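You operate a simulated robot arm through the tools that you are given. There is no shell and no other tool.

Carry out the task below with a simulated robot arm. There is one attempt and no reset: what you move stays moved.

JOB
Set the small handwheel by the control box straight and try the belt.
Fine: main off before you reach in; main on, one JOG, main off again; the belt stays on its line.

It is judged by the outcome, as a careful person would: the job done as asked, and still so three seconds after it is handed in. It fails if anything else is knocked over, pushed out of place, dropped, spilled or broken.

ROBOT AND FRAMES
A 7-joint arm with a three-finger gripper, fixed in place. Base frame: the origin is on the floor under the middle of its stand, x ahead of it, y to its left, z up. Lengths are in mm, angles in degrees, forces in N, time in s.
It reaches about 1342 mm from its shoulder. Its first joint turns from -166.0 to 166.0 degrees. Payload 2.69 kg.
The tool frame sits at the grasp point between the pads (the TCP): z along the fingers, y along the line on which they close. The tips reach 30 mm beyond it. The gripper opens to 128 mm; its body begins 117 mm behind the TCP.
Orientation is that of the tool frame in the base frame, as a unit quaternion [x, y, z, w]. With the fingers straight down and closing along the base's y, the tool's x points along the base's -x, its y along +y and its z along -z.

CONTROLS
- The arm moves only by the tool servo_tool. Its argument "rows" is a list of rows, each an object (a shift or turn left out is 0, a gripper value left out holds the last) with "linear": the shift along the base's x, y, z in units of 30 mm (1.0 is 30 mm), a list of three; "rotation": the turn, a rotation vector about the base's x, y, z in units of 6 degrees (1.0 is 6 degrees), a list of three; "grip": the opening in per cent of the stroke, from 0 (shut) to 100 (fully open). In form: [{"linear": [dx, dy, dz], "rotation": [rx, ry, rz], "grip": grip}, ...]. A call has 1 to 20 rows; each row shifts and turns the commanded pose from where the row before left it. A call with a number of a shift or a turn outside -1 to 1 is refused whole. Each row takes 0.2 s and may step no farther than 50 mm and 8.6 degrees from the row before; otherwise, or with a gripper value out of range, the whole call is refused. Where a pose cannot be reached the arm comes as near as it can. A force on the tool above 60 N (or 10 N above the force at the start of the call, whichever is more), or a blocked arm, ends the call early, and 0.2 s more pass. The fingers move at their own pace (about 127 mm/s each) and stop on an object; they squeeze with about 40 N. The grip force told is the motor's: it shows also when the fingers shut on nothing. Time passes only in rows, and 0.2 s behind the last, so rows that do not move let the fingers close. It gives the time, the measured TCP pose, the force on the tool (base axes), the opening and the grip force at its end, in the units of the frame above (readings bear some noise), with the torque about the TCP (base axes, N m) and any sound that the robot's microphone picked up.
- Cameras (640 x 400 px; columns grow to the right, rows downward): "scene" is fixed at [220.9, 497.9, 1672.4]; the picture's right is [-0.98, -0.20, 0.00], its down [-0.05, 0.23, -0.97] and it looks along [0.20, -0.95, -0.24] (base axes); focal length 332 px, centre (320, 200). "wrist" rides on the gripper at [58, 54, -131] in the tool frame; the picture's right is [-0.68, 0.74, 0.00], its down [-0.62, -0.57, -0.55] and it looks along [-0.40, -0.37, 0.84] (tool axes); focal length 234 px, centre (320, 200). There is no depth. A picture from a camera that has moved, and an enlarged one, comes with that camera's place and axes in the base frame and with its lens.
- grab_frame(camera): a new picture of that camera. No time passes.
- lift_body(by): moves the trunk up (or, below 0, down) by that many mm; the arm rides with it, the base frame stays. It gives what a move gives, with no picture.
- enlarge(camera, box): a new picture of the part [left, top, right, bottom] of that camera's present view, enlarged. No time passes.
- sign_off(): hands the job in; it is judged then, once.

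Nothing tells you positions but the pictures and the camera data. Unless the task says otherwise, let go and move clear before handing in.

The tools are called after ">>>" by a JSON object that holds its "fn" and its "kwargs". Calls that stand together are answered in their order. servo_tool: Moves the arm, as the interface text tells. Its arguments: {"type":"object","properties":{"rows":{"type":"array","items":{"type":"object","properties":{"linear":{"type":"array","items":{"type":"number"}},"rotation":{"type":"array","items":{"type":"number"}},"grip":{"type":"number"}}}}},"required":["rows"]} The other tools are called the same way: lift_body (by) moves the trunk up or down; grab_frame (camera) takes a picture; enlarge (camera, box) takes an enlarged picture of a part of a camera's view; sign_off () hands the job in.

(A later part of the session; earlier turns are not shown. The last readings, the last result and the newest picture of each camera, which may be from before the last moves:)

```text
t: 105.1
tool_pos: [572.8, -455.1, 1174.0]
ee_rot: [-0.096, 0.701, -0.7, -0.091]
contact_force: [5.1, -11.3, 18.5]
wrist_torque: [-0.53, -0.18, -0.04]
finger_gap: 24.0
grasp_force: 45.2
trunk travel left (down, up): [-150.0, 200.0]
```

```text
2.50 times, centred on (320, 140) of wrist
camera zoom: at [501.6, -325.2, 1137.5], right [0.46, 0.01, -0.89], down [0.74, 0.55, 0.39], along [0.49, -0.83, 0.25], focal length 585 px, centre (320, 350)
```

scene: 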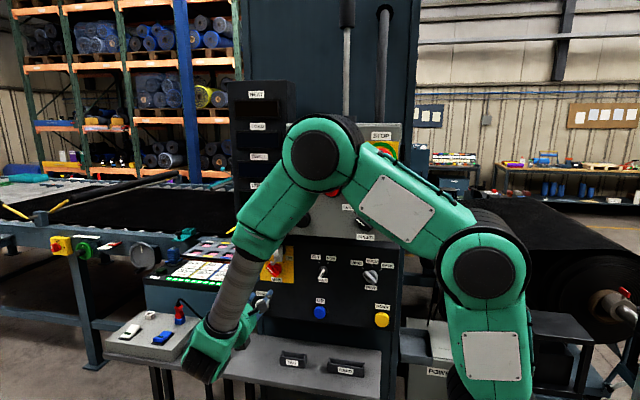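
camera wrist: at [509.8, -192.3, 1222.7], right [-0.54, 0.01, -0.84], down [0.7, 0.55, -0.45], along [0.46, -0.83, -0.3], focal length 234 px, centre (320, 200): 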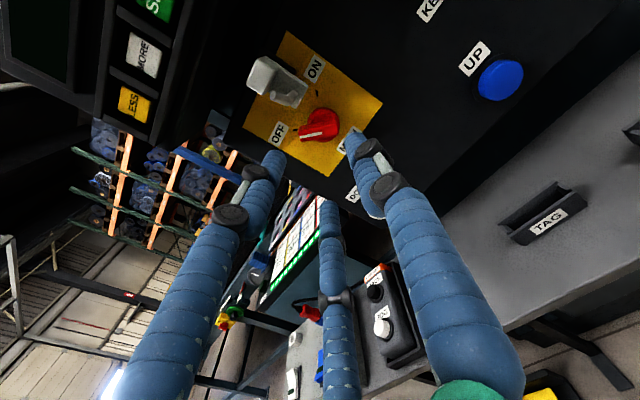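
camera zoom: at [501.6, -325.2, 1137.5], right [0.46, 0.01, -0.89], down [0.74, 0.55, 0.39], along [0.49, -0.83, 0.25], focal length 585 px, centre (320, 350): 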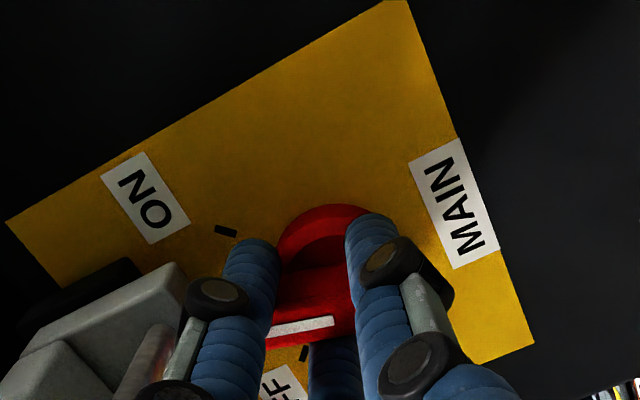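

>>> {"fn": "servo_tool", "kwargs": {"rows": [{"linear": [-0.006, 0, 0.02], "rotation": [0, -1, 0], "grip": 0}, {"linear": [-0.004, 0, -0.022], "rotation": [0, -1, 0]}, {"linear": [-0.002, 0, -0.025], "rotation": [0, -1, 0]}, {"linear": [0.002, 0, -0.026], "rotation": [0, -1, 0]}, {"linear": [0.004, 0, -0.027], "rotation": [0, -1, 0]}]}}

>>> {"fn": "enlarge", "kwargs": {"camera": "wrist", "box": [220, 60, 420, 220]}}

>>> {"fn": "grab_frame", "kwargs": {"camera": "scene"}}

```text
t: 106.3
tool_pos: [571.7, -454.5, 1170.1]
ee_rot: [0.088, 0.702, -0.701, 0.093]
contact_force: [-0.7, -4.7, 12.7]
wrist_torque: [-0.17, -0.08, -0.02]
finger_gap: 24.1
grasp_force: 45.2
trunk travel left (down, up): [-150.0, 200.0]
```

```text
2.50 times, centred on (320, 140) of wrist
camera zoom: at [528.3, -325.1, 1103.2], right [0.84, 0.01, -0.54], down [0.45, 0.55, 0.7], along [0.3, -0.83, 0.46], focal length 585 px, centre (320, 350)
```

zoom: 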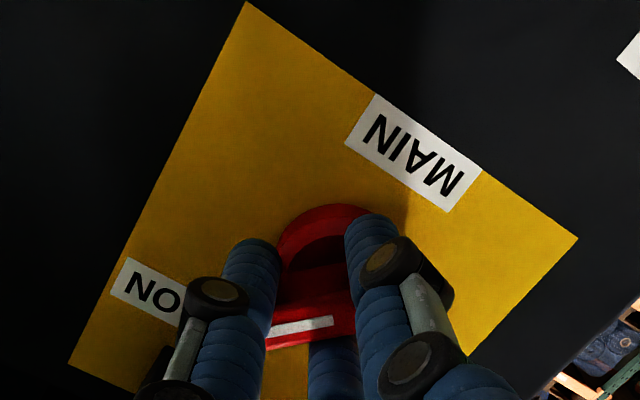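

```text
taken
```

scene: 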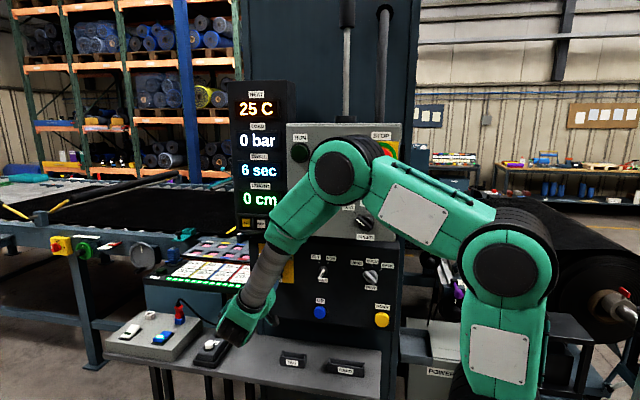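

MAIN is on: the displays read 25 C, 0 bar, 6 sec, 0 cm. I release gently and back away, then go for the JOG button on the box.

>>> {"fn": "servo_tool", "kwargs": {"rows": [{"grip": 30}, {"grip": 34}, {"linear": [0, 0.3, 0], "grip": 34}, {"linear": [0, 0.7, 0]}, {"linear": [0, 1, 0]}, {"linear": [0, 1, 0]}, {"linear": [0, 1, 0]}, {"linear": [0, 1, 0]}, {"linear": [0, 1, 0]}, {"linear": [0, 1, 0]}, {"linear": [-0.2, 1, 0.3]}]}}

>>> {"fn": "grab_frame", "kwargs": {"camera": "wrist"}}

>>> {"fn": "enlarge", "kwargs": {"camera": "scene", "box": [240, 230, 340, 310]}}

```text
t: 108.7
tool_pos: [569.6, -215.3, 1178.9]
ee_rot: [0.086, 0.702, -0.701, 0.093]
contact_force: [0.5, 0.0, 0.0]
wrist_torque: [-0.05, 0.01, -0.02]
finger_gap: 43.9
grasp_force: 0.2
trunk travel left (down, up): [-150.0, 200.0]
```

```text
taken
camera wrist: at [524.6, -85.7, 1111.9], right [0.84, 0.01, -0.54], down [0.45, 0.55, 0.7], along [0.3, -0.83, 0.46], focal length 234 px, centre (320, 200)
```

wrist: 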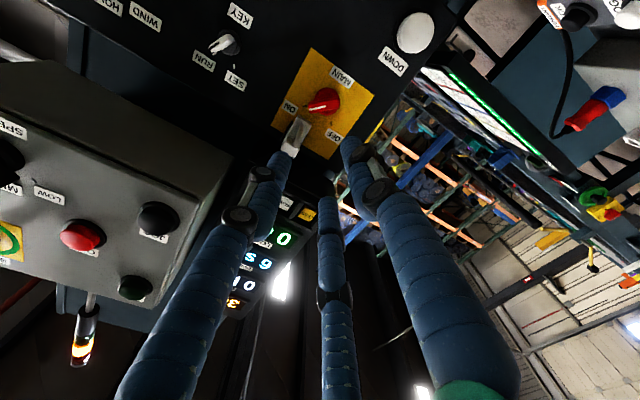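

```text
5.00 times, centred on (290, 270) of scene
camera zoom: at [220.9, 497.9, 1672.4], right [-0.98, -0.2, 0.0], down [-0.05, 0.23, -0.97], along [0.2, -0.95, -0.24], focal length 1660 px, centre (470, -150)
```

zoom: 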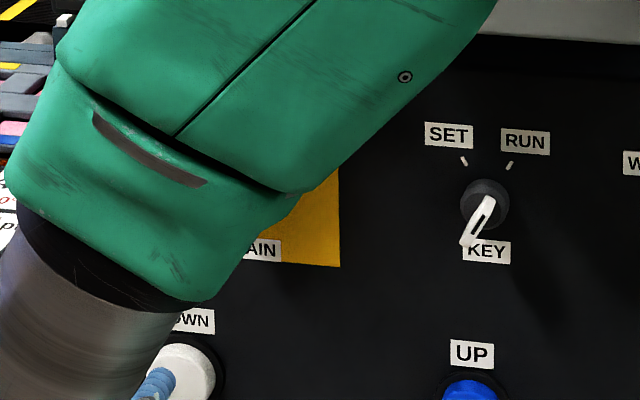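

MAIN's pointer is on ON. I close the fingers and move in front of JOG.

>>> {"fn": "servo_tool", "kwargs": {"rows": [{"linear": [-0.5, 0.3, 0.96], "grip": 0}, {"linear": [-0.525, 0.2, 0.96], "grip": 0}, {"linear": [-0.525, 0, 0.96]}, {"linear": [-0.525, 0, 0.96]}, {"linear": [-0.525, 0, 0.96]}, {"linear": [-0.525, 0, 0.96]}, {"linear": [-0.525, 0, 0.96]}, {"linear": [-0.525, 0, 0.96]}]}}

>>> {"fn": "grab_frame", "kwargs": {"camera": "wrist"}}

>>> {"fn": "grab_frame", "kwargs": {"camera": "scene"}}

```text
t: 110.5
tool_pos: [442.7, -201.0, 1407.2]
ee_rot: [-0.088, -0.701, 0.702, -0.092]
contact_force: [0.2, -0.7, 0.1]
wrist_torque: [0.02, 0.01, -0.08]
finger_gap: 1.9
grasp_force: 31.7
trunk travel left (down, up): [-150.0, 200.0]
```

```text
taken
camera wrist: at [398.0, -71.0, 1340.1], right [0.84, 0.01, -0.54], down [0.45, 0.55, 0.7], along [0.3, -0.83, 0.46], focal length 234 px, centre (320, 200)
```

wrist: 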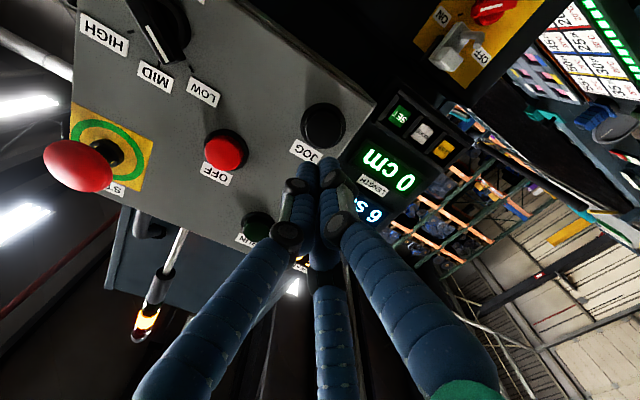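

```text
taken
```

scene: 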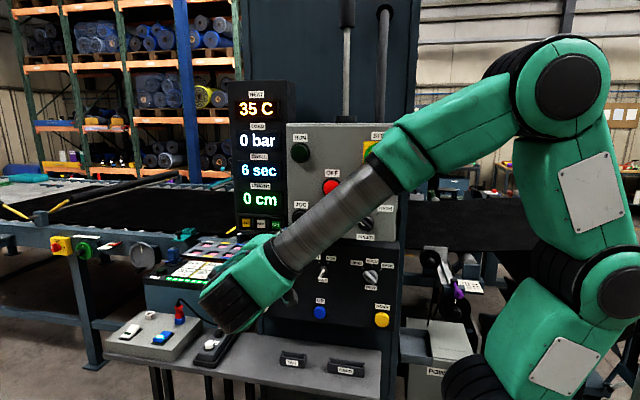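

JOG lies almost exactly on the tool axis. I zoom to fine-align.

>>> {"fn": "enlarge", "kwargs": {"camera": "wrist", "box": [260, 80, 400, 180]}}

>>> {"fn": "enlarge", "kwargs": {"camera": "scene", "box": [230, 80, 330, 240]}}

```text
4.00 times, centred on (330, 130) of wrist
camera zoom: at [398.0, -71.0, 1340.1], right [0.84, 0.01, -0.54], down [0.45, 0.55, 0.7], along [0.3, -0.83, 0.46], focal length 937 px, centre (280, 480)
```

zoom: 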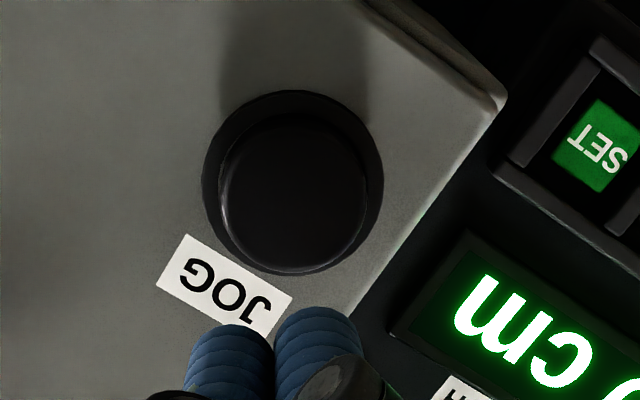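

```text
2.50 times, centred on (280, 160) of scene
camera zoom: at [220.9, 497.9, 1672.4], right [-0.98, -0.2, 0.0], down [-0.05, 0.23, -0.97], along [0.2, -0.95, -0.24], focal length 830 px, centre (420, 300)
```

zoom: 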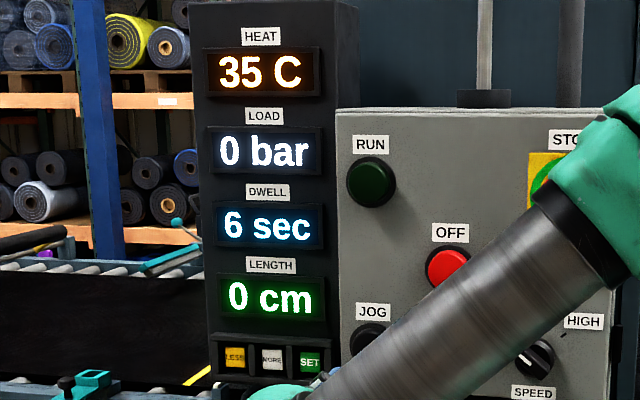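

I align and approach JOG to about 20 mm short of it.

>>> {"fn": "servo_tool", "kwargs": {"rows": [{"linear": [0.05, -0.8, -0.1], "grip": 0}, {"linear": [0, -0.9, 0]}, {"linear": [0, -0.8, 0]}, {"linear": [0, -0.2, 0]}]}}

>>> {"fn": "enlarge", "kwargs": {"camera": "wrist", "box": [260, 80, 400, 200]}}

>>> {"fn": "enlarge", "kwargs": {"camera": "scene", "box": [230, 80, 430, 240]}}

```text
t: 111.5
tool_pos: [443.2, -280.4, 1405.4]
ee_rot: [-0.087, -0.701, 0.701, -0.093]
contact_force: [-0.1, 0.1, 0.2]
wrist_torque: [-0.01, 0.02, 0.03]
finger_gap: 1.8
grasp_force: 30.9
trunk travel left (down, up): [-150.0, 200.0]
```

```text
3.33 times, centred on (330, 140) of wrist
camera zoom: at [399.3, -151.1, 1339.6], right [0.84, 0.01, -0.54], down [0.45, 0.55, 0.7], along [0.3, -0.83, 0.46], focal length 781 px, centre (287, 400)
```

zoom: 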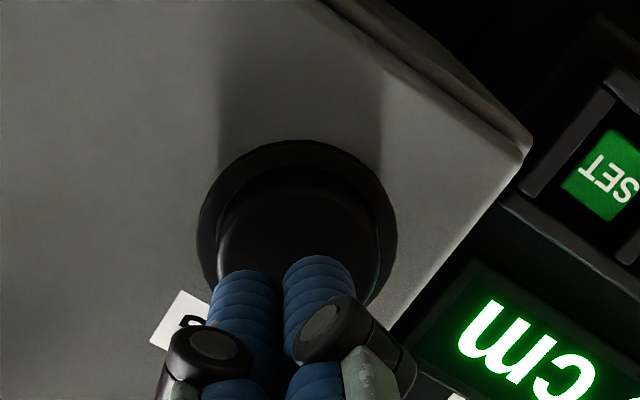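

```text
2.50 times, centred on (330, 160) of scene
camera zoom: at [220.9, 497.9, 1672.4], right [-0.98, -0.2, 0.0], down [-0.05, 0.23, -0.97], along [0.2, -0.95, -0.24], focal length 830 px, centre (295, 300)
```

zoom: 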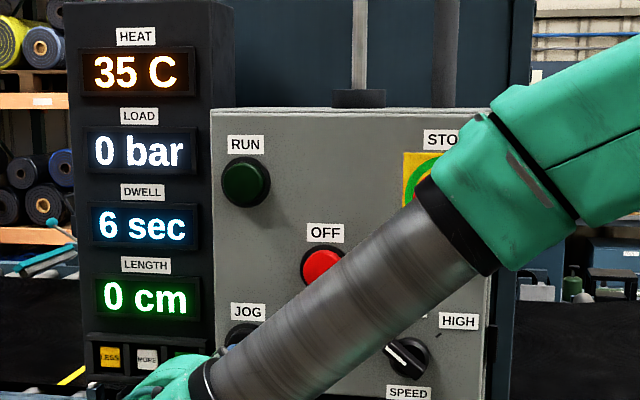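

Aligned to within a few mm. I creep in until first contact.

>>> {"fn": "servo_tool", "kwargs": {"rows": [{"linear": [0.06, -0.3, 0], "grip": 0}, {"linear": [0, -0.13, 0]}]}}

>>> {"fn": "servo_tool", "kwargs": {"rows": [{"linear": [0, -0.1, 0]}]}}

```text
t: 112.1
tool_pos: [444.8, -294.7, 1406.9]
ee_rot: [-0.087, -0.701, 0.701, -0.093]
contact_force: [-0.2, -0.3, 0.5]
wrist_torque: [-0.03, 0.01, -0.02]
finger_gap: 2.0
grasp_force: 31.4
trunk travel left (down, up): [-150.0, 200.0]
```

```text
t: 112.5
tool_pos: [447.5, -297.3, 1406.1]
ee_rot: [0.087, 0.701, -0.701, 0.093]
contact_force: [0.7, 0.5, -0.1]
wrist_torque: [0.03, 0.01, 0.03]
finger_gap: 2.2
grasp_force: 31.0
trunk travel left (down, up): [-150.0, 200.0]
```

>>> {"fn": "enlarge", "kwargs": {"camera": "wrist", "box": [260, 100, 400, 220]}}

>>> {"fn": "servo_tool", "kwargs": {"rows": [{"linear": [0, -0.1, 0]}]}}

>>> {"fn": "servo_tool", "kwargs": {"rows": [{"linear": [0, -0.1, 0]}]}}

```text
3.33 times, centred on (330, 160) of wrist
camera zoom: at [401.5, -166.5, 1339.8], right [0.84, 0.01, -0.54], down [0.45, 0.55, 0.7], along [0.3, -0.83, 0.46], focal length 781 px, centre (287, 333)
```

zoom: 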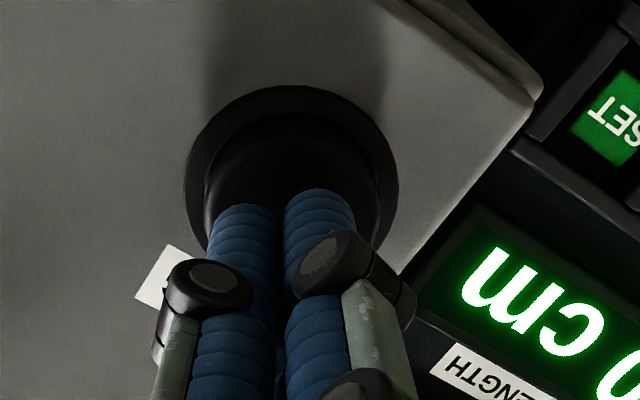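

```text
t: 112.9
tool_pos: [446.6, -299.2, 1406.0]
ee_rot: [-0.087, -0.701, 0.702, -0.093]
contact_force: [-0.5, 1.0, 0.1]
wrist_torque: [0.04, 0.01, -0.01]
finger_gap: 1.9
grasp_force: 30.8
trunk travel left (down, up): [-150.0, 200.0]
```

```text
t: 113.3
tool_pos: [445.8, -301.7, 1407.7]
ee_rot: [-0.087, -0.701, 0.702, -0.093]
contact_force: [0.1, 0.1, 1.1]
wrist_torque: [-0.01, 0.03, -0.01]
finger_gap: 2.2
grasp_force: 31.4
trunk travel left (down, up): [-150.0, 200.0]
```

No contact yet (tips at y≈-332). I continue in 2–3 mm steps.

>>> {"fn": "servo_tool", "kwargs": {"rows": [{"linear": [0, -0.1, 0]}]}}

>>> {"fn": "servo_tool", "kwargs": {"rows": [{"linear": [0, -0.08, 0]}]}}

```text
t: 113.7
tool_pos: [445.3, -304.5, 1406.4]
ee_rot: [-0.088, -0.701, 0.702, -0.093]
contact_force: [0.1, -0.1, 1.2]
wrist_torque: [0.02, -0.02, -0.03]
finger_gap: 2.0
grasp_force: 31.7
trunk travel left (down, up): [-150.0, 200.0]
```

```text
t: 114.1
tool_pos: [445.5, -306.5, 1406.3]
ee_rot: [-0.086, -0.701, 0.702, -0.093]
contact_force: [-0.2, 1.6, -1.6]
wrist_torque: [0.02, 0.0, -0.01]
finger_gap: 2.0
grasp_force: 31.6
trunk travel left (down, up): [-150.0, 200.0]
heard: click
```

A click was heard: the JOG button has actuated with that light press. I release it immediately and look at the display.

>>> {"fn": "servo_tool", "kwargs": {"rows": [{"linear": [0, 0.6, 0]}, {"linear": [0, 1, 0]}, {"linear": [0, 1, 0]}]}}

>>> {"fn": "grab_frame", "kwargs": {"camera": "scene"}}

>>> {"fn": "enlarge", "kwargs": {"camera": "scene", "box": [230, 80, 430, 240]}}

```text
t: 114.9
tool_pos: [444.1, -230.6, 1405.9]
ee_rot: [0.087, 0.701, -0.701, 0.093]
contact_force: [-0.3, -0.3, -0.5]
wrist_torque: [0.04, 0.03, 0.01]
finger_gap: 2.0
grasp_force: 30.9
trunk travel left (down, up): [-150.0, 200.0]
```

```text
taken
```

scene: 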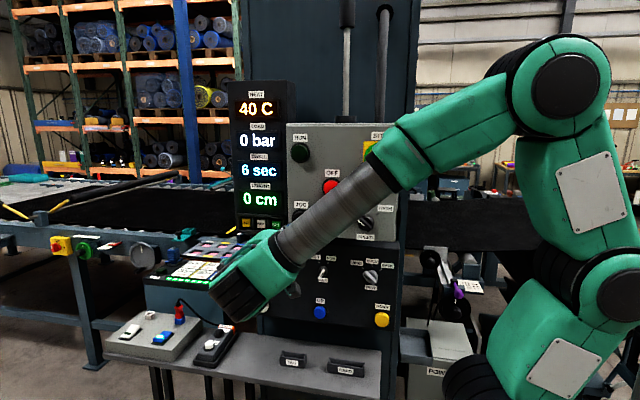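

```text
2.50 times, centred on (330, 160) of scene
camera zoom: at [220.9, 497.9, 1672.4], right [-0.98, -0.2, 0.0], down [-0.05, 0.23, -0.97], along [0.2, -0.95, -0.24], focal length 830 px, centre (295, 300)
```

zoom: 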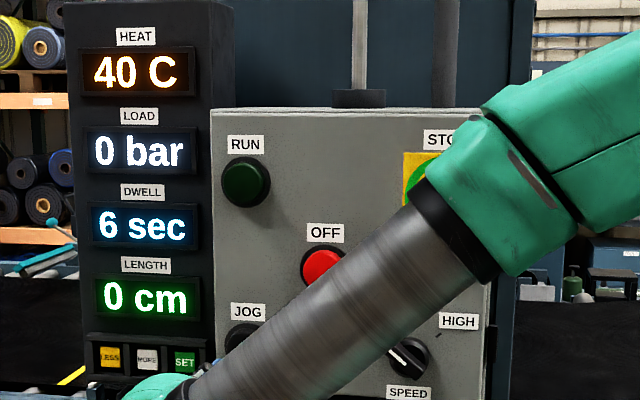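

The length reads 0 cm and a single click was heard. I check whether the belt moved.

>>> {"fn": "enlarge", "kwargs": {"camera": "scene", "box": [0, 170, 240, 260]}}

>>> {"fn": "enlarge", "kwargs": {"camera": "scene", "box": [400, 170, 560, 330]}}

>>> {"fn": "enlarge", "kwargs": {"camera": "wrist", "box": [230, 60, 420, 180]}}

>>> {"fn": "grab_frame", "kwargs": {"camera": "wrist"}}

```text
2.67 times, centred on (120, 215) of scene
camera zoom: at [220.9, 497.9, 1672.4], right [-0.98, -0.2, 0.0], down [-0.05, 0.23, -0.97], along [0.2, -0.95, -0.24], focal length 886 px, centre (853, 160)
```

zoom: 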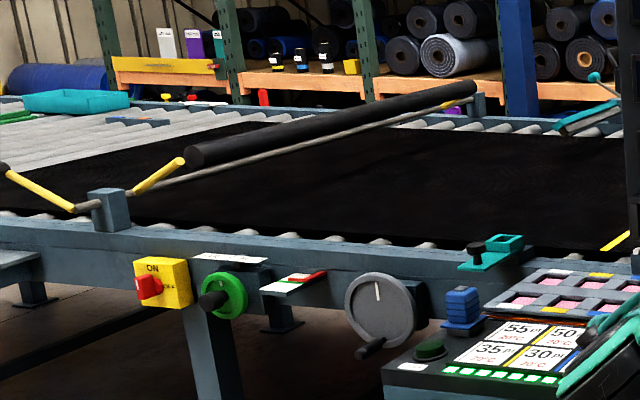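

```text
2.50 times, centred on (480, 250) of scene
camera zoom: at [220.9, 497.9, 1672.4], right [-0.98, -0.2, 0.0], down [-0.05, 0.23, -0.97], along [0.2, -0.95, -0.24], focal length 830 px, centre (-80, 75)
```

zoom: 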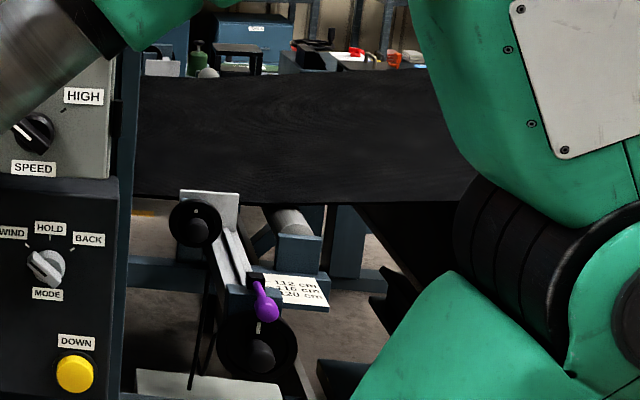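

```text
3.33 times, centred on (325, 120) of wrist
camera zoom: at [400.3, -101.1, 1339.1], right [0.84, 0.01, -0.54], down [0.45, 0.55, 0.7], along [0.3, -0.83, 0.46], focal length 781 px, centre (303, 467)
```

zoom: 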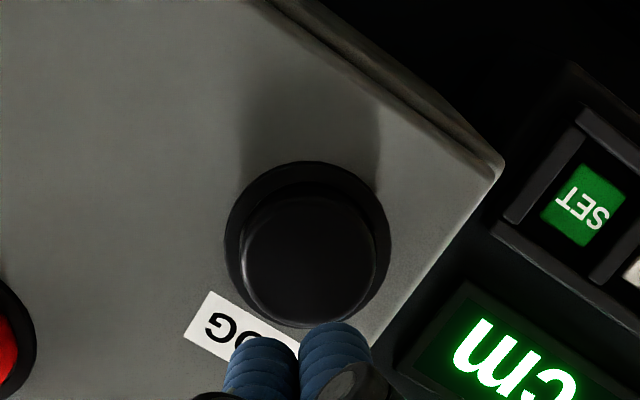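

```text
taken
camera wrist: at [400.3, -101.1, 1339.1], right [0.84, 0.01, -0.54], down [0.45, 0.55, 0.7], along [0.3, -0.83, 0.46], focal length 234 px, centre (320, 200)
```

wrist: 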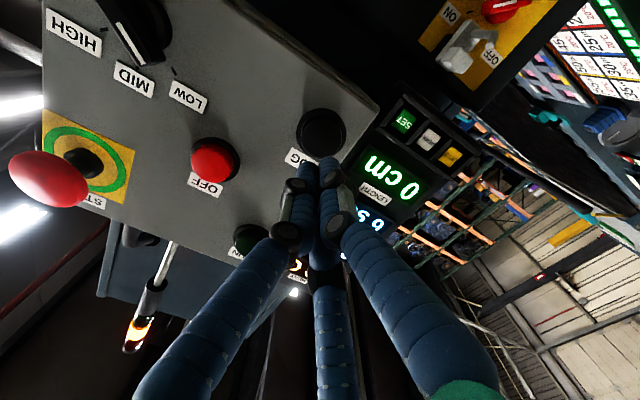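

I wait a moment and check the display and belt again.

>>> {"fn": "servo_tool", "kwargs": {"rows": [{"linear": [0, 0.5, 0]}, {"linear": [0, 0, 0]}, {"linear": [0, 0, 0]}, {"linear": [0, 0, 0]}, {"linear": [0, 0, 0]}, {"linear": [0, 0, 0]}]}}

>>> {"fn": "enlarge", "kwargs": {"camera": "scene", "box": [230, 80, 430, 240]}}

>>> {"fn": "enlarge", "kwargs": {"camera": "scene", "box": [45, 225, 125, 275]}}

>>> {"fn": "enlarge", "kwargs": {"camera": "scene", "box": [0, 160, 160, 260]}}

>>> {"fn": "enlarge", "kwargs": {"camera": "scene", "box": [636, 100, 640, 400]}}

```text
t: 116.3
tool_pos: [445.0, -216.3, 1406.4]
ee_rot: [-0.086, -0.701, 0.702, -0.092]
contact_force: [-0.3, -0.9, -0.4]
wrist_torque: [0.01, 0.0, -0.01]
finger_gap: 1.9
grasp_force: 31.3
trunk travel left (down, up): [-150.0, 200.0]
```

```text
2.50 times, centred on (330, 160) of scene
camera zoom: at [220.9, 497.9, 1672.4], right [-0.98, -0.2, 0.0], down [-0.05, 0.23, -0.97], along [0.2, -0.95, -0.24], focal length 830 px, centre (295, 300)
```

zoom: 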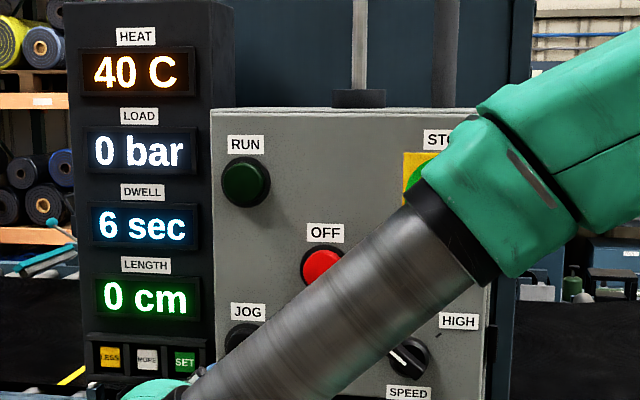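

```text
8.00 times, centred on (85, 250) of scene
camera zoom: at [220.9, 497.9, 1672.4], right [-0.98, -0.2, 0.0], down [-0.05, 0.23, -0.97], along [0.2, -0.95, -0.24], focal length 2656 px, centre (2200, -200)
```

zoom: 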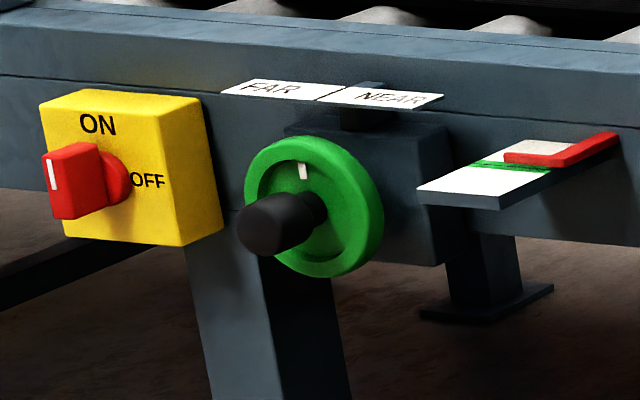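

```text
4.00 times, centred on (80, 210) of scene
camera zoom: at [220.9, 497.9, 1672.4], right [-0.98, -0.2, 0.0], down [-0.05, 0.23, -0.97], along [0.2, -0.95, -0.24], focal length 1328 px, centre (1280, 160)
```

zoom: 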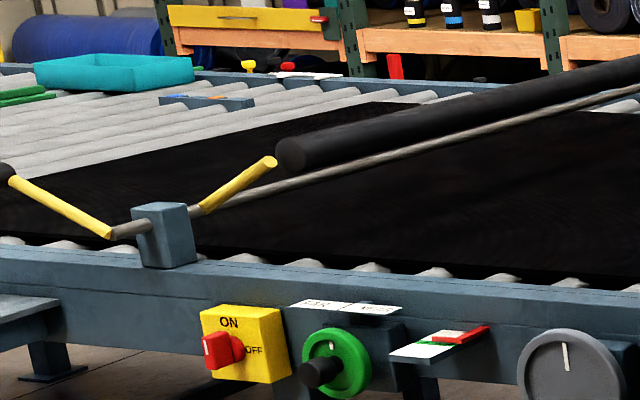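

```text
1.33 times, centred on (638, 250) of scene
camera zoom: at [220.9, 497.9, 1672.4], right [-0.98, -0.2, 0.0], down [-0.05, 0.23, -0.97], along [0.2, -0.95, -0.24], focal length 443 px, centre (-104, 133)
```

zoom: 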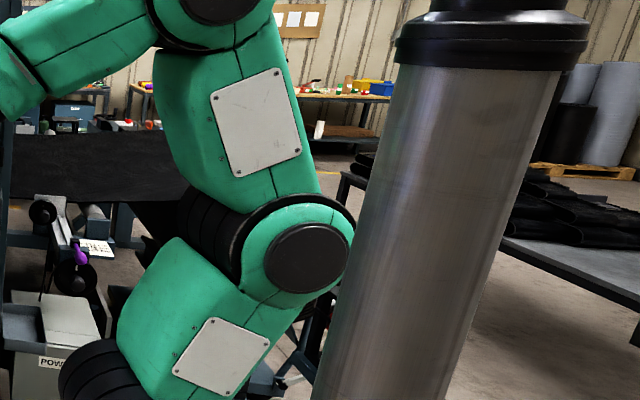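

I compare the belt's surface texture at the infeed with an earlier picture to see if it advanced.

>>> {"fn": "enlarge", "kwargs": {"camera": "scene", "box": [425, 240, 475, 275]}}

>>> {"fn": "enlarge", "kwargs": {"camera": "scene", "box": [400, 120, 480, 250]}}

>>> {"fn": "enlarge", "kwargs": {"camera": "scene", "box": [630, 0, 640, 400]}}

```text
11.43 times, centred on (450, 258) of scene
camera zoom: at [220.9, 497.9, 1672.4], right [-0.98, -0.2, 0.0], down [-0.05, 0.23, -0.97], along [0.2, -0.95, -0.24], focal length 3795 px, centre (-1166, -457)
```

zoom: 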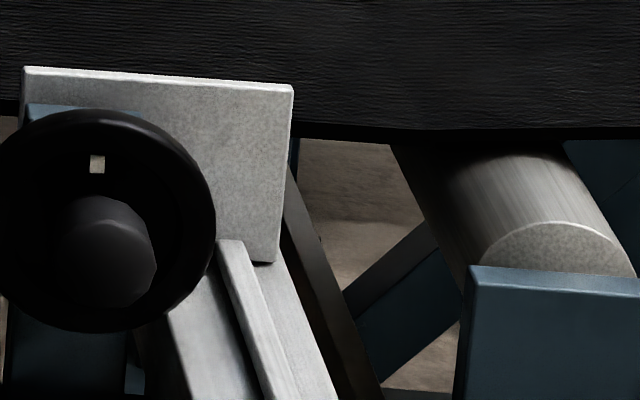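

```text
3.08 times, centred on (440, 185) of scene
camera zoom: at [220.9, 497.9, 1672.4], right [-0.98, -0.2, 0.0], down [-0.05, 0.23, -0.97], along [0.2, -0.95, -0.24], focal length 1022 px, centre (-49, 246)
```

zoom: 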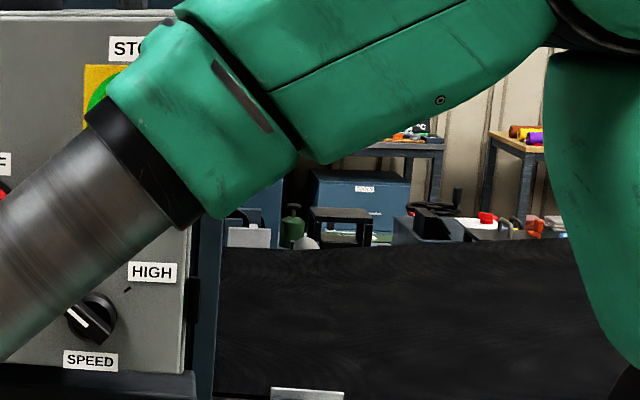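

```text
1.00 times, centred on (635, 200) of scene (not enlarged: the box is as wide or as high as the picture)
camera zoom: at [220.9, 497.9, 1672.4], right [-0.98, -0.2, 0.0], down [-0.05, 0.23, -0.97], along [0.2, -0.95, -0.24], focal length 332 px, centre (5, 200)
```

zoom: 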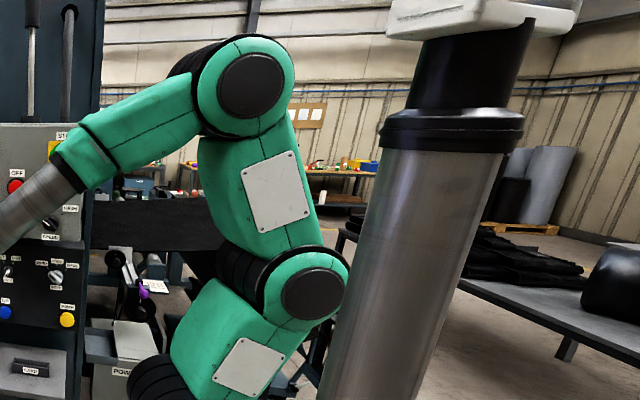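

I move back to MAIN; from there the supply roll is visible, so I can check whether the jog advanced the belt before switching off.

>>> {"fn": "servo_tool", "kwargs": {"rows": [{"linear": [0.525, 0.2, -0.96], "grip": 36}, {"linear": [0.525, 0, -0.96], "grip": 36}, {"linear": [0.525, 0, -0.96]}, {"linear": [0.525, 0, -0.96]}, {"linear": [0.525, 0, -0.96]}, {"linear": [0.525, 0, -0.96]}, {"linear": [0.525, -0.1, -0.96]}, {"linear": [0.525, -0.3, -0.9]}]}}

>>> {"fn": "grab_frame", "kwargs": {"camera": "scene"}}

>>> {"fn": "enlarge", "kwargs": {"camera": "scene", "box": [560, 240, 640, 340]}}

```text
t: 118.1
tool_pos: [571.5, -221.3, 1179.3]
ee_rot: [-0.087, -0.701, 0.701, -0.094]
contact_force: [1.3, 0.1, 0.9]
wrist_torque: [0.01, -0.03, 0.02]
finger_gap: 46.3
grasp_force: 0.1
trunk travel left (down, up): [-150.0, 200.0]
```

```text
taken
```

scene: 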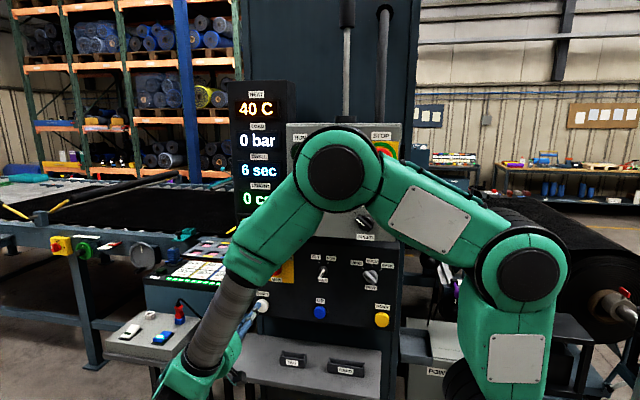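

```text
4.00 times, centred on (600, 290) of scene
camera zoom: at [220.9, 497.9, 1672.4], right [-0.98, -0.2, 0.0], down [-0.05, 0.23, -0.97], along [0.2, -0.95, -0.24], focal length 1328 px, centre (-800, -160)
```

zoom: 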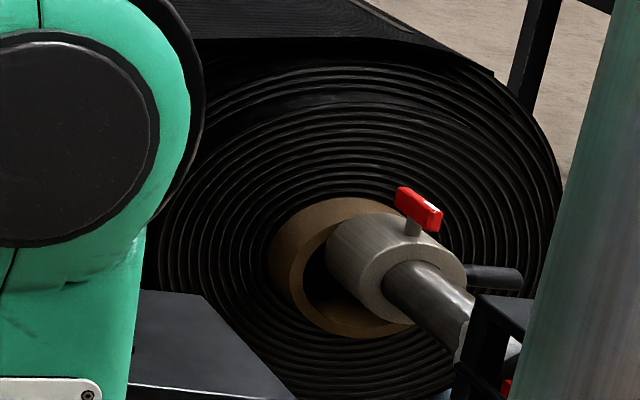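

The handle at the roll hasn't visibly changed and the belt-edge gauge pointer still sits on its green line; the single click came exactly at touch-down on JOG, so I count that as the one JOG. Now I return to MAIN to switch it off.

>>> {"fn": "servo_tool", "kwargs": {"rows": [{"linear": [0.03, -0.8, -0.3], "grip": 38}, {"linear": [0, -0.9, 0], "grip": 38}, {"linear": [0, -0.9, 0]}, {"linear": [0, -0.9, 0]}, {"linear": [0, -0.9, 0]}, {"linear": [0, -0.9, 0]}]}}

>>> {"fn": "enlarge", "kwargs": {"camera": "wrist", "box": [220, 40, 420, 200]}}

>>> {"fn": "enlarge", "kwargs": {"camera": "scene", "box": [230, 80, 430, 300]}}

```text
t: 119.5
tool_pos: [572.6, -380.7, 1170.8]
ee_rot: [0.087, 0.702, -0.701, 0.093]
contact_force: [-0.1, 0.5, -0.1]
wrist_torque: [0.02, -0.02, -0.03]
finger_gap: 49.0
grasp_force: 0.0
trunk travel left (down, up): [-150.0, 200.0]
```

```text
2.50 times, centred on (320, 120) of wrist
camera zoom: at [527.2, -250.5, 1102.8], right [0.84, 0.01, -0.54], down [0.45, 0.55, 0.7], along [0.3, -0.83, 0.46], focal length 585 px, centre (320, 400)
```

zoom: 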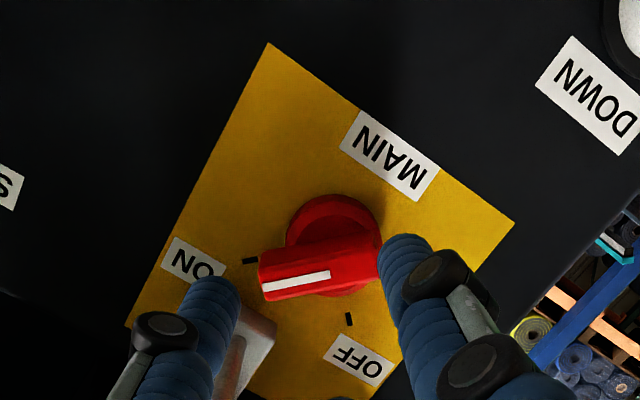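

```text
1.82 times, centred on (330, 190) of scene
camera zoom: at [220.9, 497.9, 1672.4], right [-0.98, -0.2, 0.0], down [-0.05, 0.23, -0.97], along [0.2, -0.95, -0.24], focal length 604 px, centre (302, 218)
```

zoom: 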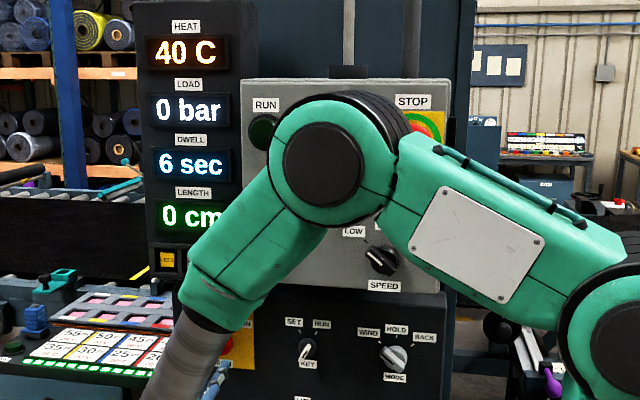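

The handle is on ON and lined up in the fingers. I go in and grip it.

>>> {"fn": "servo_tool", "kwargs": {"rows": [{"linear": [0.02, -0.9, -0.01], "grip": 38}, {"linear": [0, -0.9, 0]}, {"linear": [0, -0.65, 0]}, {"linear": [0, 0, 0]}]}}

>>> {"fn": "enlarge", "kwargs": {"camera": "wrist", "box": [220, 60, 420, 220]}}

```text
t: 120.5
tool_pos: [572.5, -453.8, 1168.3]
ee_rot: [0.087, 0.702, -0.701, 0.093]
contact_force: [0.8, 0.0, -0.4]
wrist_torque: [0.0, -0.02, 0.01]
finger_gap: 48.7
grasp_force: 0.0
trunk travel left (down, up): [-150.0, 200.0]
```

```text
2.50 times, centred on (320, 140) of wrist
camera zoom: at [527.3, -322.8, 1102.4], right [0.84, 0.01, -0.54], down [0.45, 0.55, 0.7], along [0.3, -0.83, 0.46], focal length 585 px, centre (320, 350)
```

zoom: 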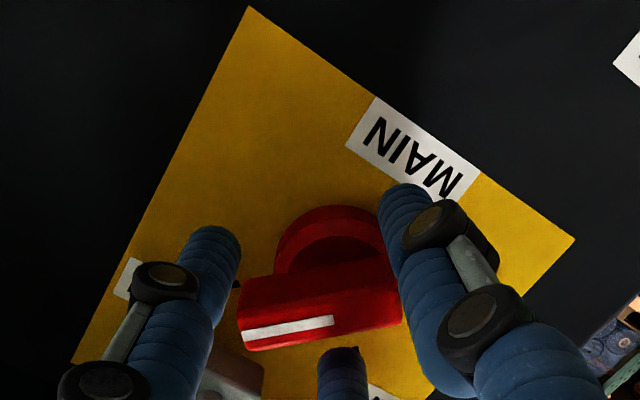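

The bar is between the fingers as before. I close, then turn counter-clockwise back to OFF along the same arc.

>>> {"fn": "servo_tool", "kwargs": {"rows": [{"grip": 30}, {"grip": 23}, {"grip": 17}, {"grip": 10}, {"grip": 0}]}}

>>> {"fn": "servo_tool", "kwargs": {"rows": [{"linear": [-0.004, 0, 0.027], "rotation": [0, 1, 0], "grip": 0}, {"linear": [-0.002, 0, 0.028], "rotation": [0, 1, 0]}, {"linear": [0.002, 0, 0.028], "rotation": [0, 1, 0]}, {"linear": [0.005, 0, 0.027], "rotation": [0, 1, 0]}, {"linear": [0.008, 0, 0.027], "rotation": [0, 1, 0]}]}}

>>> {"fn": "enlarge", "kwargs": {"camera": "wrist", "box": [220, 60, 420, 220]}}

```text
t: 121.7
tool_pos: [572.5, -451.9, 1169.1]
ee_rot: [-0.087, -0.701, 0.701, -0.093]
contact_force: [8.1, -4.0, 6.3]
wrist_torque: [-0.05, -0.08, 0.2]
finger_gap: 24.7
grasp_force: 44.8
trunk travel left (down, up): [-150.0, 200.0]
```

```text
t: 122.9
tool_pos: [574.1, -453.1, 1173.0]
ee_rot: [-0.098, 0.701, -0.701, -0.093]
contact_force: [7.1, 12.9, 12.7]
wrist_torque: [-0.14, -0.11, 0.17]
finger_gap: 24.3
grasp_force: 45.1
trunk travel left (down, up): [-150.0, 200.0]
```

```text
2.50 times, centred on (320, 140) of wrist
camera zoom: at [501.3, -322.7, 1137.8], right [0.46, 0.01, -0.89], down [0.74, 0.55, 0.38], along [0.5, -0.83, 0.25], focal length 585 px, centre (320, 350)
```

zoom: 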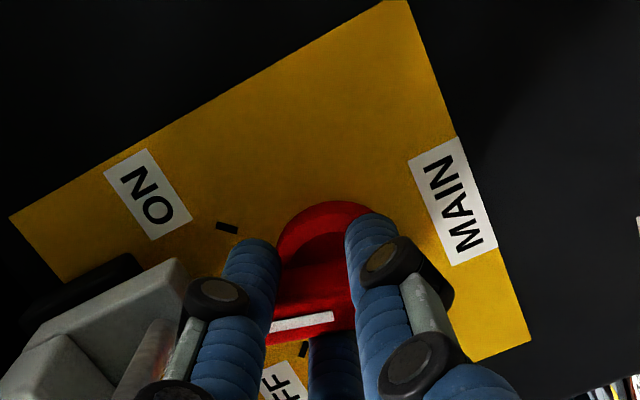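

The handle follows the fingers. I continue the turn to OFF.

>>> {"fn": "servo_tool", "kwargs": {"rows": [{"linear": [0.02, 0, 0.035], "rotation": [0, 1, 0], "grip": 0}, {"linear": [0.013, 0, 0.025], "rotation": [0, 1, 0]}, {"linear": [0.016, 0, 0.023], "rotation": [0, 1, 0]}, {"linear": [0.018, 0, 0.022], "rotation": [0, 1, 0]}, {"linear": [0.02, 0, 0.019], "rotation": [0, 1, 0]}]}}

>>> {"fn": "servo_tool", "kwargs": {"rows": [{"linear": [0.022, 0, 0.017], "rotation": [0, 1, 0], "grip": 0}, {"linear": [0.024, 0, 0.015], "rotation": [0, 1, 0]}, {"linear": [0.025, 0, 0.012], "rotation": [0, 1, 0]}, {"linear": [0.026, 0, 0.01], "rotation": [0, 1, 0]}, {"linear": [0.027, 0, 0.007], "rotation": [0, 1, 0]}]}}

>>> {"fn": "enlarge", "kwargs": {"camera": "wrist", "box": [220, 60, 420, 220]}}

>>> {"fn": "grab_frame", "kwargs": {"camera": "scene"}}

```text
t: 124.1
tool_pos: [575.3, -451.4, 1176.6]
ee_rot: [-0.276, 0.653, -0.65, -0.271]
contact_force: [8.1, 22.7, -0.1]
wrist_torque: [-0.43, -0.07, 0.32]
finger_gap: 24.3
grasp_force: 44.9
trunk travel left (down, up): [-150.0, 200.0]
```

```text
t: 125.3
tool_pos: [581.3, -452.2, 1177.1]
ee_rot: [-0.436, 0.561, -0.557, -0.431]
contact_force: [-7.0, 23.3, -16.5]
wrist_torque: [0.2, -0.42, 0.12]
finger_gap: 24.5
grasp_force: 46.0
trunk travel left (down, up): [-150.0, 200.0]
```

```text
2.50 times, centred on (320, 140) of wrist
camera zoom: at [512.8, -322.6, 1222.1], right [-0.55, 0.01, -0.84], down [0.7, 0.55, -0.45], along [0.46, -0.83, -0.31], focal length 585 px, centre (320, 350)
```

zoom: 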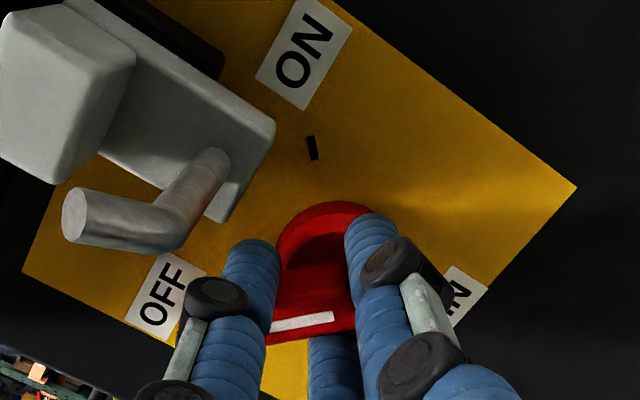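

```text
taken
```

scene: 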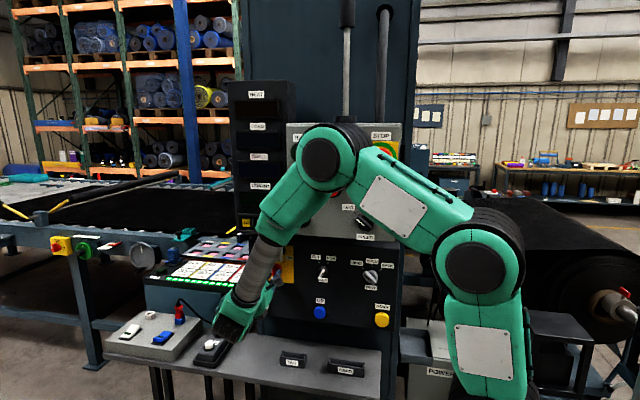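

The displays are dark again, MAIN is off. I release with a small opening and withdraw.

>>> {"fn": "servo_tool", "kwargs": {"rows": [{"grip": 27}, {"grip": 28}, {"grip": 28}, {"linear": [0, 0.3, 0], "grip": 28}, {"linear": [0, 0.7, 0]}, {"linear": [0, 1, 0]}, {"linear": [0, 1, 0]}, {"linear": [0, 1, 0]}, {"linear": [0, 1, 0]}, {"linear": [0, 1, 0]}, {"linear": [0, 1, 0]}, {"linear": [-0.2, 0.9, 0.3]}, {"linear": [-0.5, 0.2, 0.9]}, {"linear": [-0.5, 0, 0.9]}, {"linear": [-0.5, 0, 0.9]}, {"linear": [-0.5, 0, 0.9]}, {"linear": [-0.5, 0, 0.9]}, {"linear": [-0.5, 0, 0.9]}]}}

>>> {"fn": "grab_frame", "kwargs": {"camera": "scene"}}

>>> {"fn": "grab_frame", "kwargs": {"camera": "wrist"}}

```text
t: 129.1
tool_pos: [483.4, -210.6, 1348.2]
ee_rot: [-0.435, 0.562, -0.557, -0.431]
contact_force: [-0.1, 0.0, 0.4]
wrist_torque: [-0.01, -0.02, -0.05]
finger_gap: 36.1
grasp_force: 0.1
trunk travel left (down, up): [-150.0, 200.0]
```

```text
taken
```

scene: 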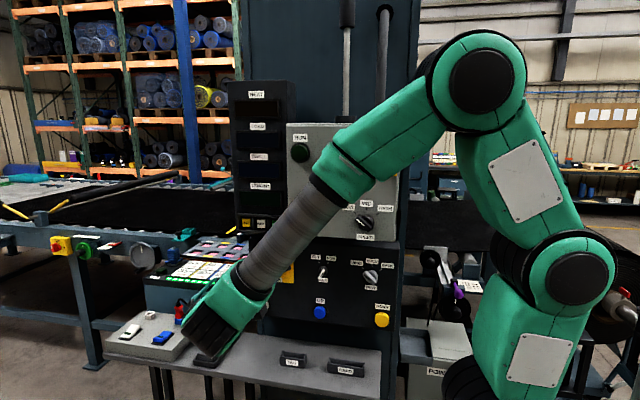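

```text
taken
camera wrist: at [416.2, -81.0, 1392.5], right [-0.54, 0.01, -0.84], down [0.7, 0.55, -0.45], along [0.46, -0.83, -0.3], focal length 234 px, centre (320, 200)
```

wrist: 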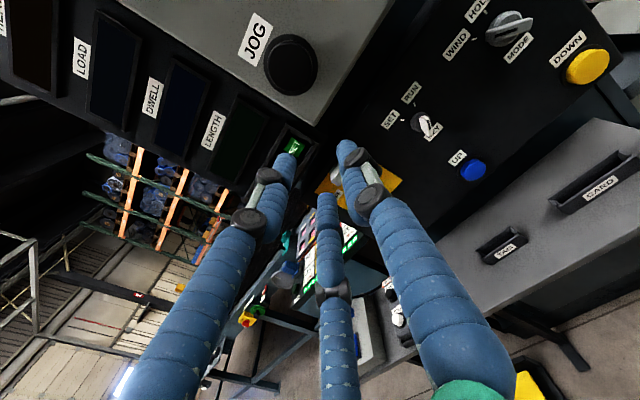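

MAIN is off and the hand is clear. I raise the arm out of the way to inspect everything unobstructed.

>>> {"fn": "servo_tool", "kwargs": {"rows": [{"linear": [-0.3, 0.3, 0.98], "rotation": [1, 0, 0]}, {"linear": [-0.3, 0.3, 0.98], "rotation": [1, 0, 0]}, {"linear": [-0.3, 0.3, 0.98], "rotation": [1, 0, 0]}, {"linear": [-0.3, 0.2, 0.98], "rotation": [1, 0, 0]}, {"linear": [-0.3, 0.1, 0.98], "rotation": [1, 0, 0]}, {"linear": [-0.3, 0, 0.98], "rotation": [1, 0, 0]}, {"linear": [-0.3, 0, 0.98], "rotation": [1, 0, 0]}, {"linear": [-0.3, 0, 0.98], "rotation": [1, 0, 0]}, {"linear": [-0.3, 0, 0.7], "rotation": [1, 0, 0]}, {"linear": [-0.3, -0.1, 0.7], "rotation": [1, 0, 0]}, {"linear": [-0.3, -0.2, 0.7], "rotation": [1, 0, 0]}, {"linear": [-0.3, -0.2, 0.7], "rotation": [1, 0, 0]}, {"linear": [-0.3, -0.2, 0.7], "rotation": [1, 0, 0]}, {"linear": [-0.3, -0.2, 0.6], "rotation": [1, 0, 0]}, {"linear": [-0.3, -0.2, 0.3], "rotation": [1, 0, 0]}]}}

>>> {"fn": "grab_frame", "kwargs": {"camera": "scene"}}

>>> {"fn": "enlarge", "kwargs": {"camera": "scene", "box": [250, 240, 330, 290]}}

>>> {"fn": "enlarge", "kwargs": {"camera": "scene", "box": [400, 235, 500, 325]}}

>>> {"fn": "enlarge", "kwargs": {"camera": "scene", "box": [400, 120, 480, 250]}}

>>> {"fn": "enlarge", "kwargs": {"camera": "scene", "box": [425, 240, 475, 275]}}

```text
t: 132.3
tool_pos: [349.7, -206.4, 1714.9]
ee_rot: [-0.612, 0.791, 0.004, 0.003]
contact_force: [0.3, -0.3, -1.3]
wrist_torque: [-0.01, 0.02, 0.0]
finger_gap: 35.9
grasp_force: 0.0
trunk travel left (down, up): [-150.0, 200.0]
```

```text
taken
```

scene: 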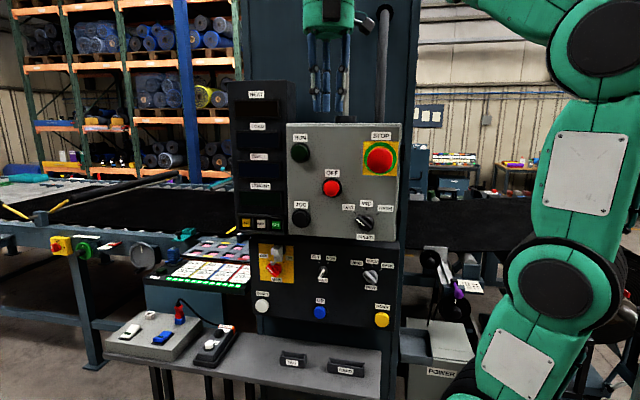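

```text
8.00 times, centred on (290, 265) of scene
camera zoom: at [220.9, 497.9, 1672.4], right [-0.98, -0.2, 0.0], down [-0.05, 0.23, -0.97], along [0.2, -0.95, -0.24], focal length 2656 px, centre (560, -320)
```

zoom: 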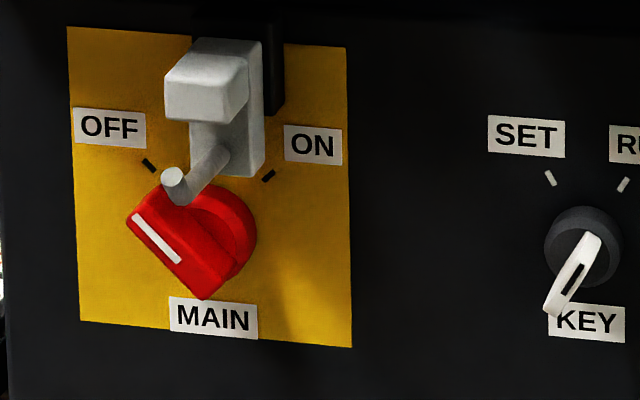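

```text
4.44 times, centred on (450, 280) of scene
camera zoom: at [220.9, 497.9, 1672.4], right [-0.98, -0.2, 0.0], down [-0.05, 0.23, -0.97], along [0.2, -0.95, -0.24], focal length 1476 px, centre (-258, -156)
```

zoom: 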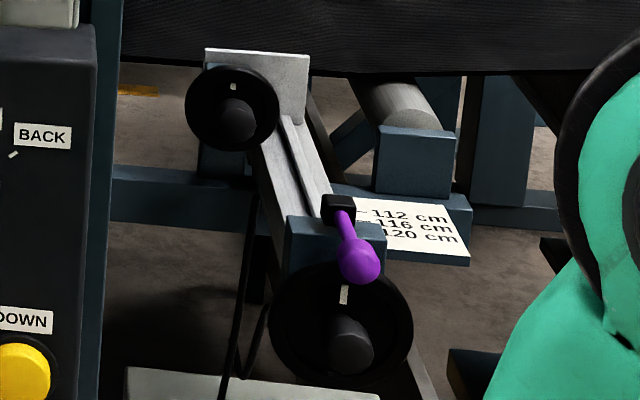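

```text
3.08 times, centred on (440, 185) of scene
camera zoom: at [220.9, 497.9, 1672.4], right [-0.98, -0.2, 0.0], down [-0.05, 0.23, -0.97], along [0.2, -0.95, -0.24], focal length 1022 px, centre (-49, 246)
```

zoom: 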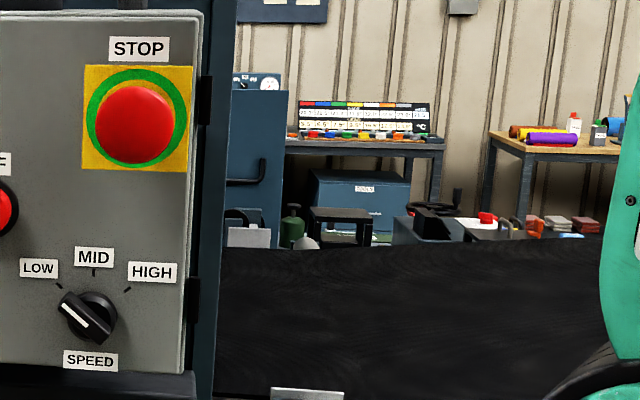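

```text
11.43 times, centred on (450, 258) of scene
camera zoom: at [220.9, 497.9, 1672.4], right [-0.98, -0.2, 0.0], down [-0.05, 0.23, -0.97], along [0.2, -0.95, -0.24], focal length 3795 px, centre (-1166, -457)
```

zoom: 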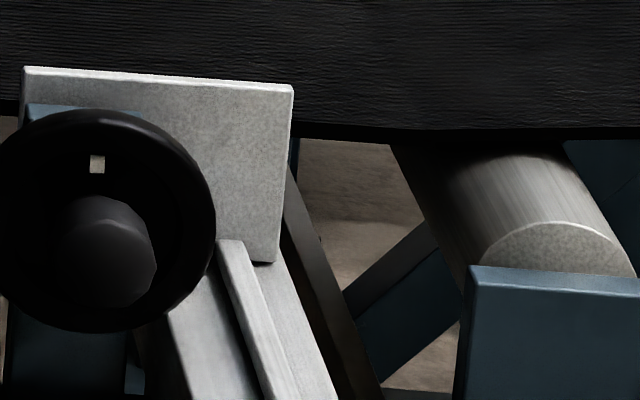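

Everything is in place: MAIN on OFF, wheel straight, lever and latch as before. To be sure the click really was the JOG button (and not something else), I'll measure the box face by lightly touching a blank spot on it with power off — without touching any button.

>>> {"fn": "servo_tool", "kwargs": {"rows": [{"linear": [0.2, 0.2, -0.45], "rotation": [-1, 0, 0], "grip": 0}, {"linear": [0.2, 0.2, -0.45], "rotation": [-1, 0, 0], "grip": 0}, {"linear": [0.2, 0.2, -0.45], "rotation": [-1, 0, 0]}, {"linear": [0.2, 0.1, -0.45], "rotation": [-1, 0, 0]}, {"linear": [0.2, 0, -0.45], "rotation": [-1, 0, 0]}, {"linear": [0.2, 0, -0.45], "rotation": [-1, 0, 0]}, {"linear": [0.2, 0, -0.45], "rotation": [-1, 0, 0]}, {"linear": [0.2, 0, -0.45], "rotation": [-1, 0, 0]}, {"linear": [0.2, 0, -0.45], "rotation": [-1, 0, 0]}, {"linear": [0.2, 0, -0.5], "rotation": [-1, 0, 0]}, {"linear": [0.2, 0, -0.5], "rotation": [-1, 0, 0]}, {"linear": [0.2, 0, -0.5], "rotation": [-1, 0, 0]}, {"linear": [0.2, 0, -0.5], "rotation": [-1, 0, 0]}, {"linear": [0.2, 0, -0.5], "rotation": [-1, 0, 0]}, {"linear": [0.2, 0, -0.5], "rotation": [-1, 0, 0]}]}}

>>> {"fn": "grab_frame", "kwargs": {"camera": "wrist"}}

>>> {"fn": "grab_frame", "kwargs": {"camera": "scene"}}

```text
t: 135.5
tool_pos: [437.3, -187.4, 1505.3]
ee_rot: [-0.434, 0.561, -0.558, -0.43]
contact_force: [0.5, 0.0, -0.2]
wrist_torque: [-0.01, 0.0, 0.03]
finger_gap: 2.4
grasp_force: 31.3
trunk travel left (down, up): [-150.0, 200.0]
```

```text
taken
camera wrist: at [370.9, -57.2, 1549.5], right [-0.54, 0.0, -0.84], down [0.7, 0.55, -0.45], along [0.46, -0.83, -0.3], focal length 234 px, centre (320, 200)
```

wrist: 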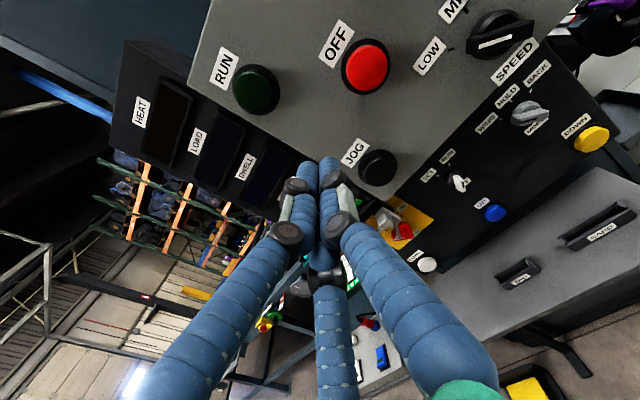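

```text
taken
```

scene: 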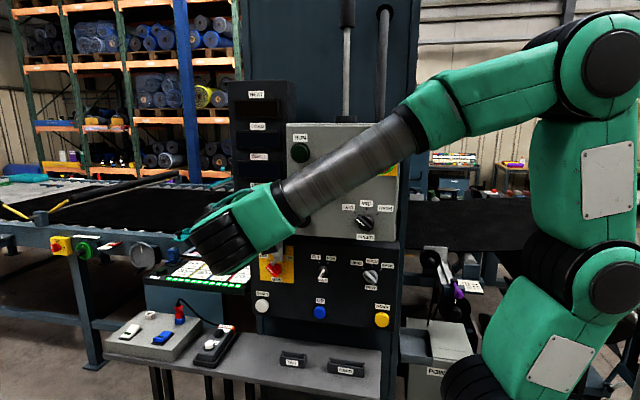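

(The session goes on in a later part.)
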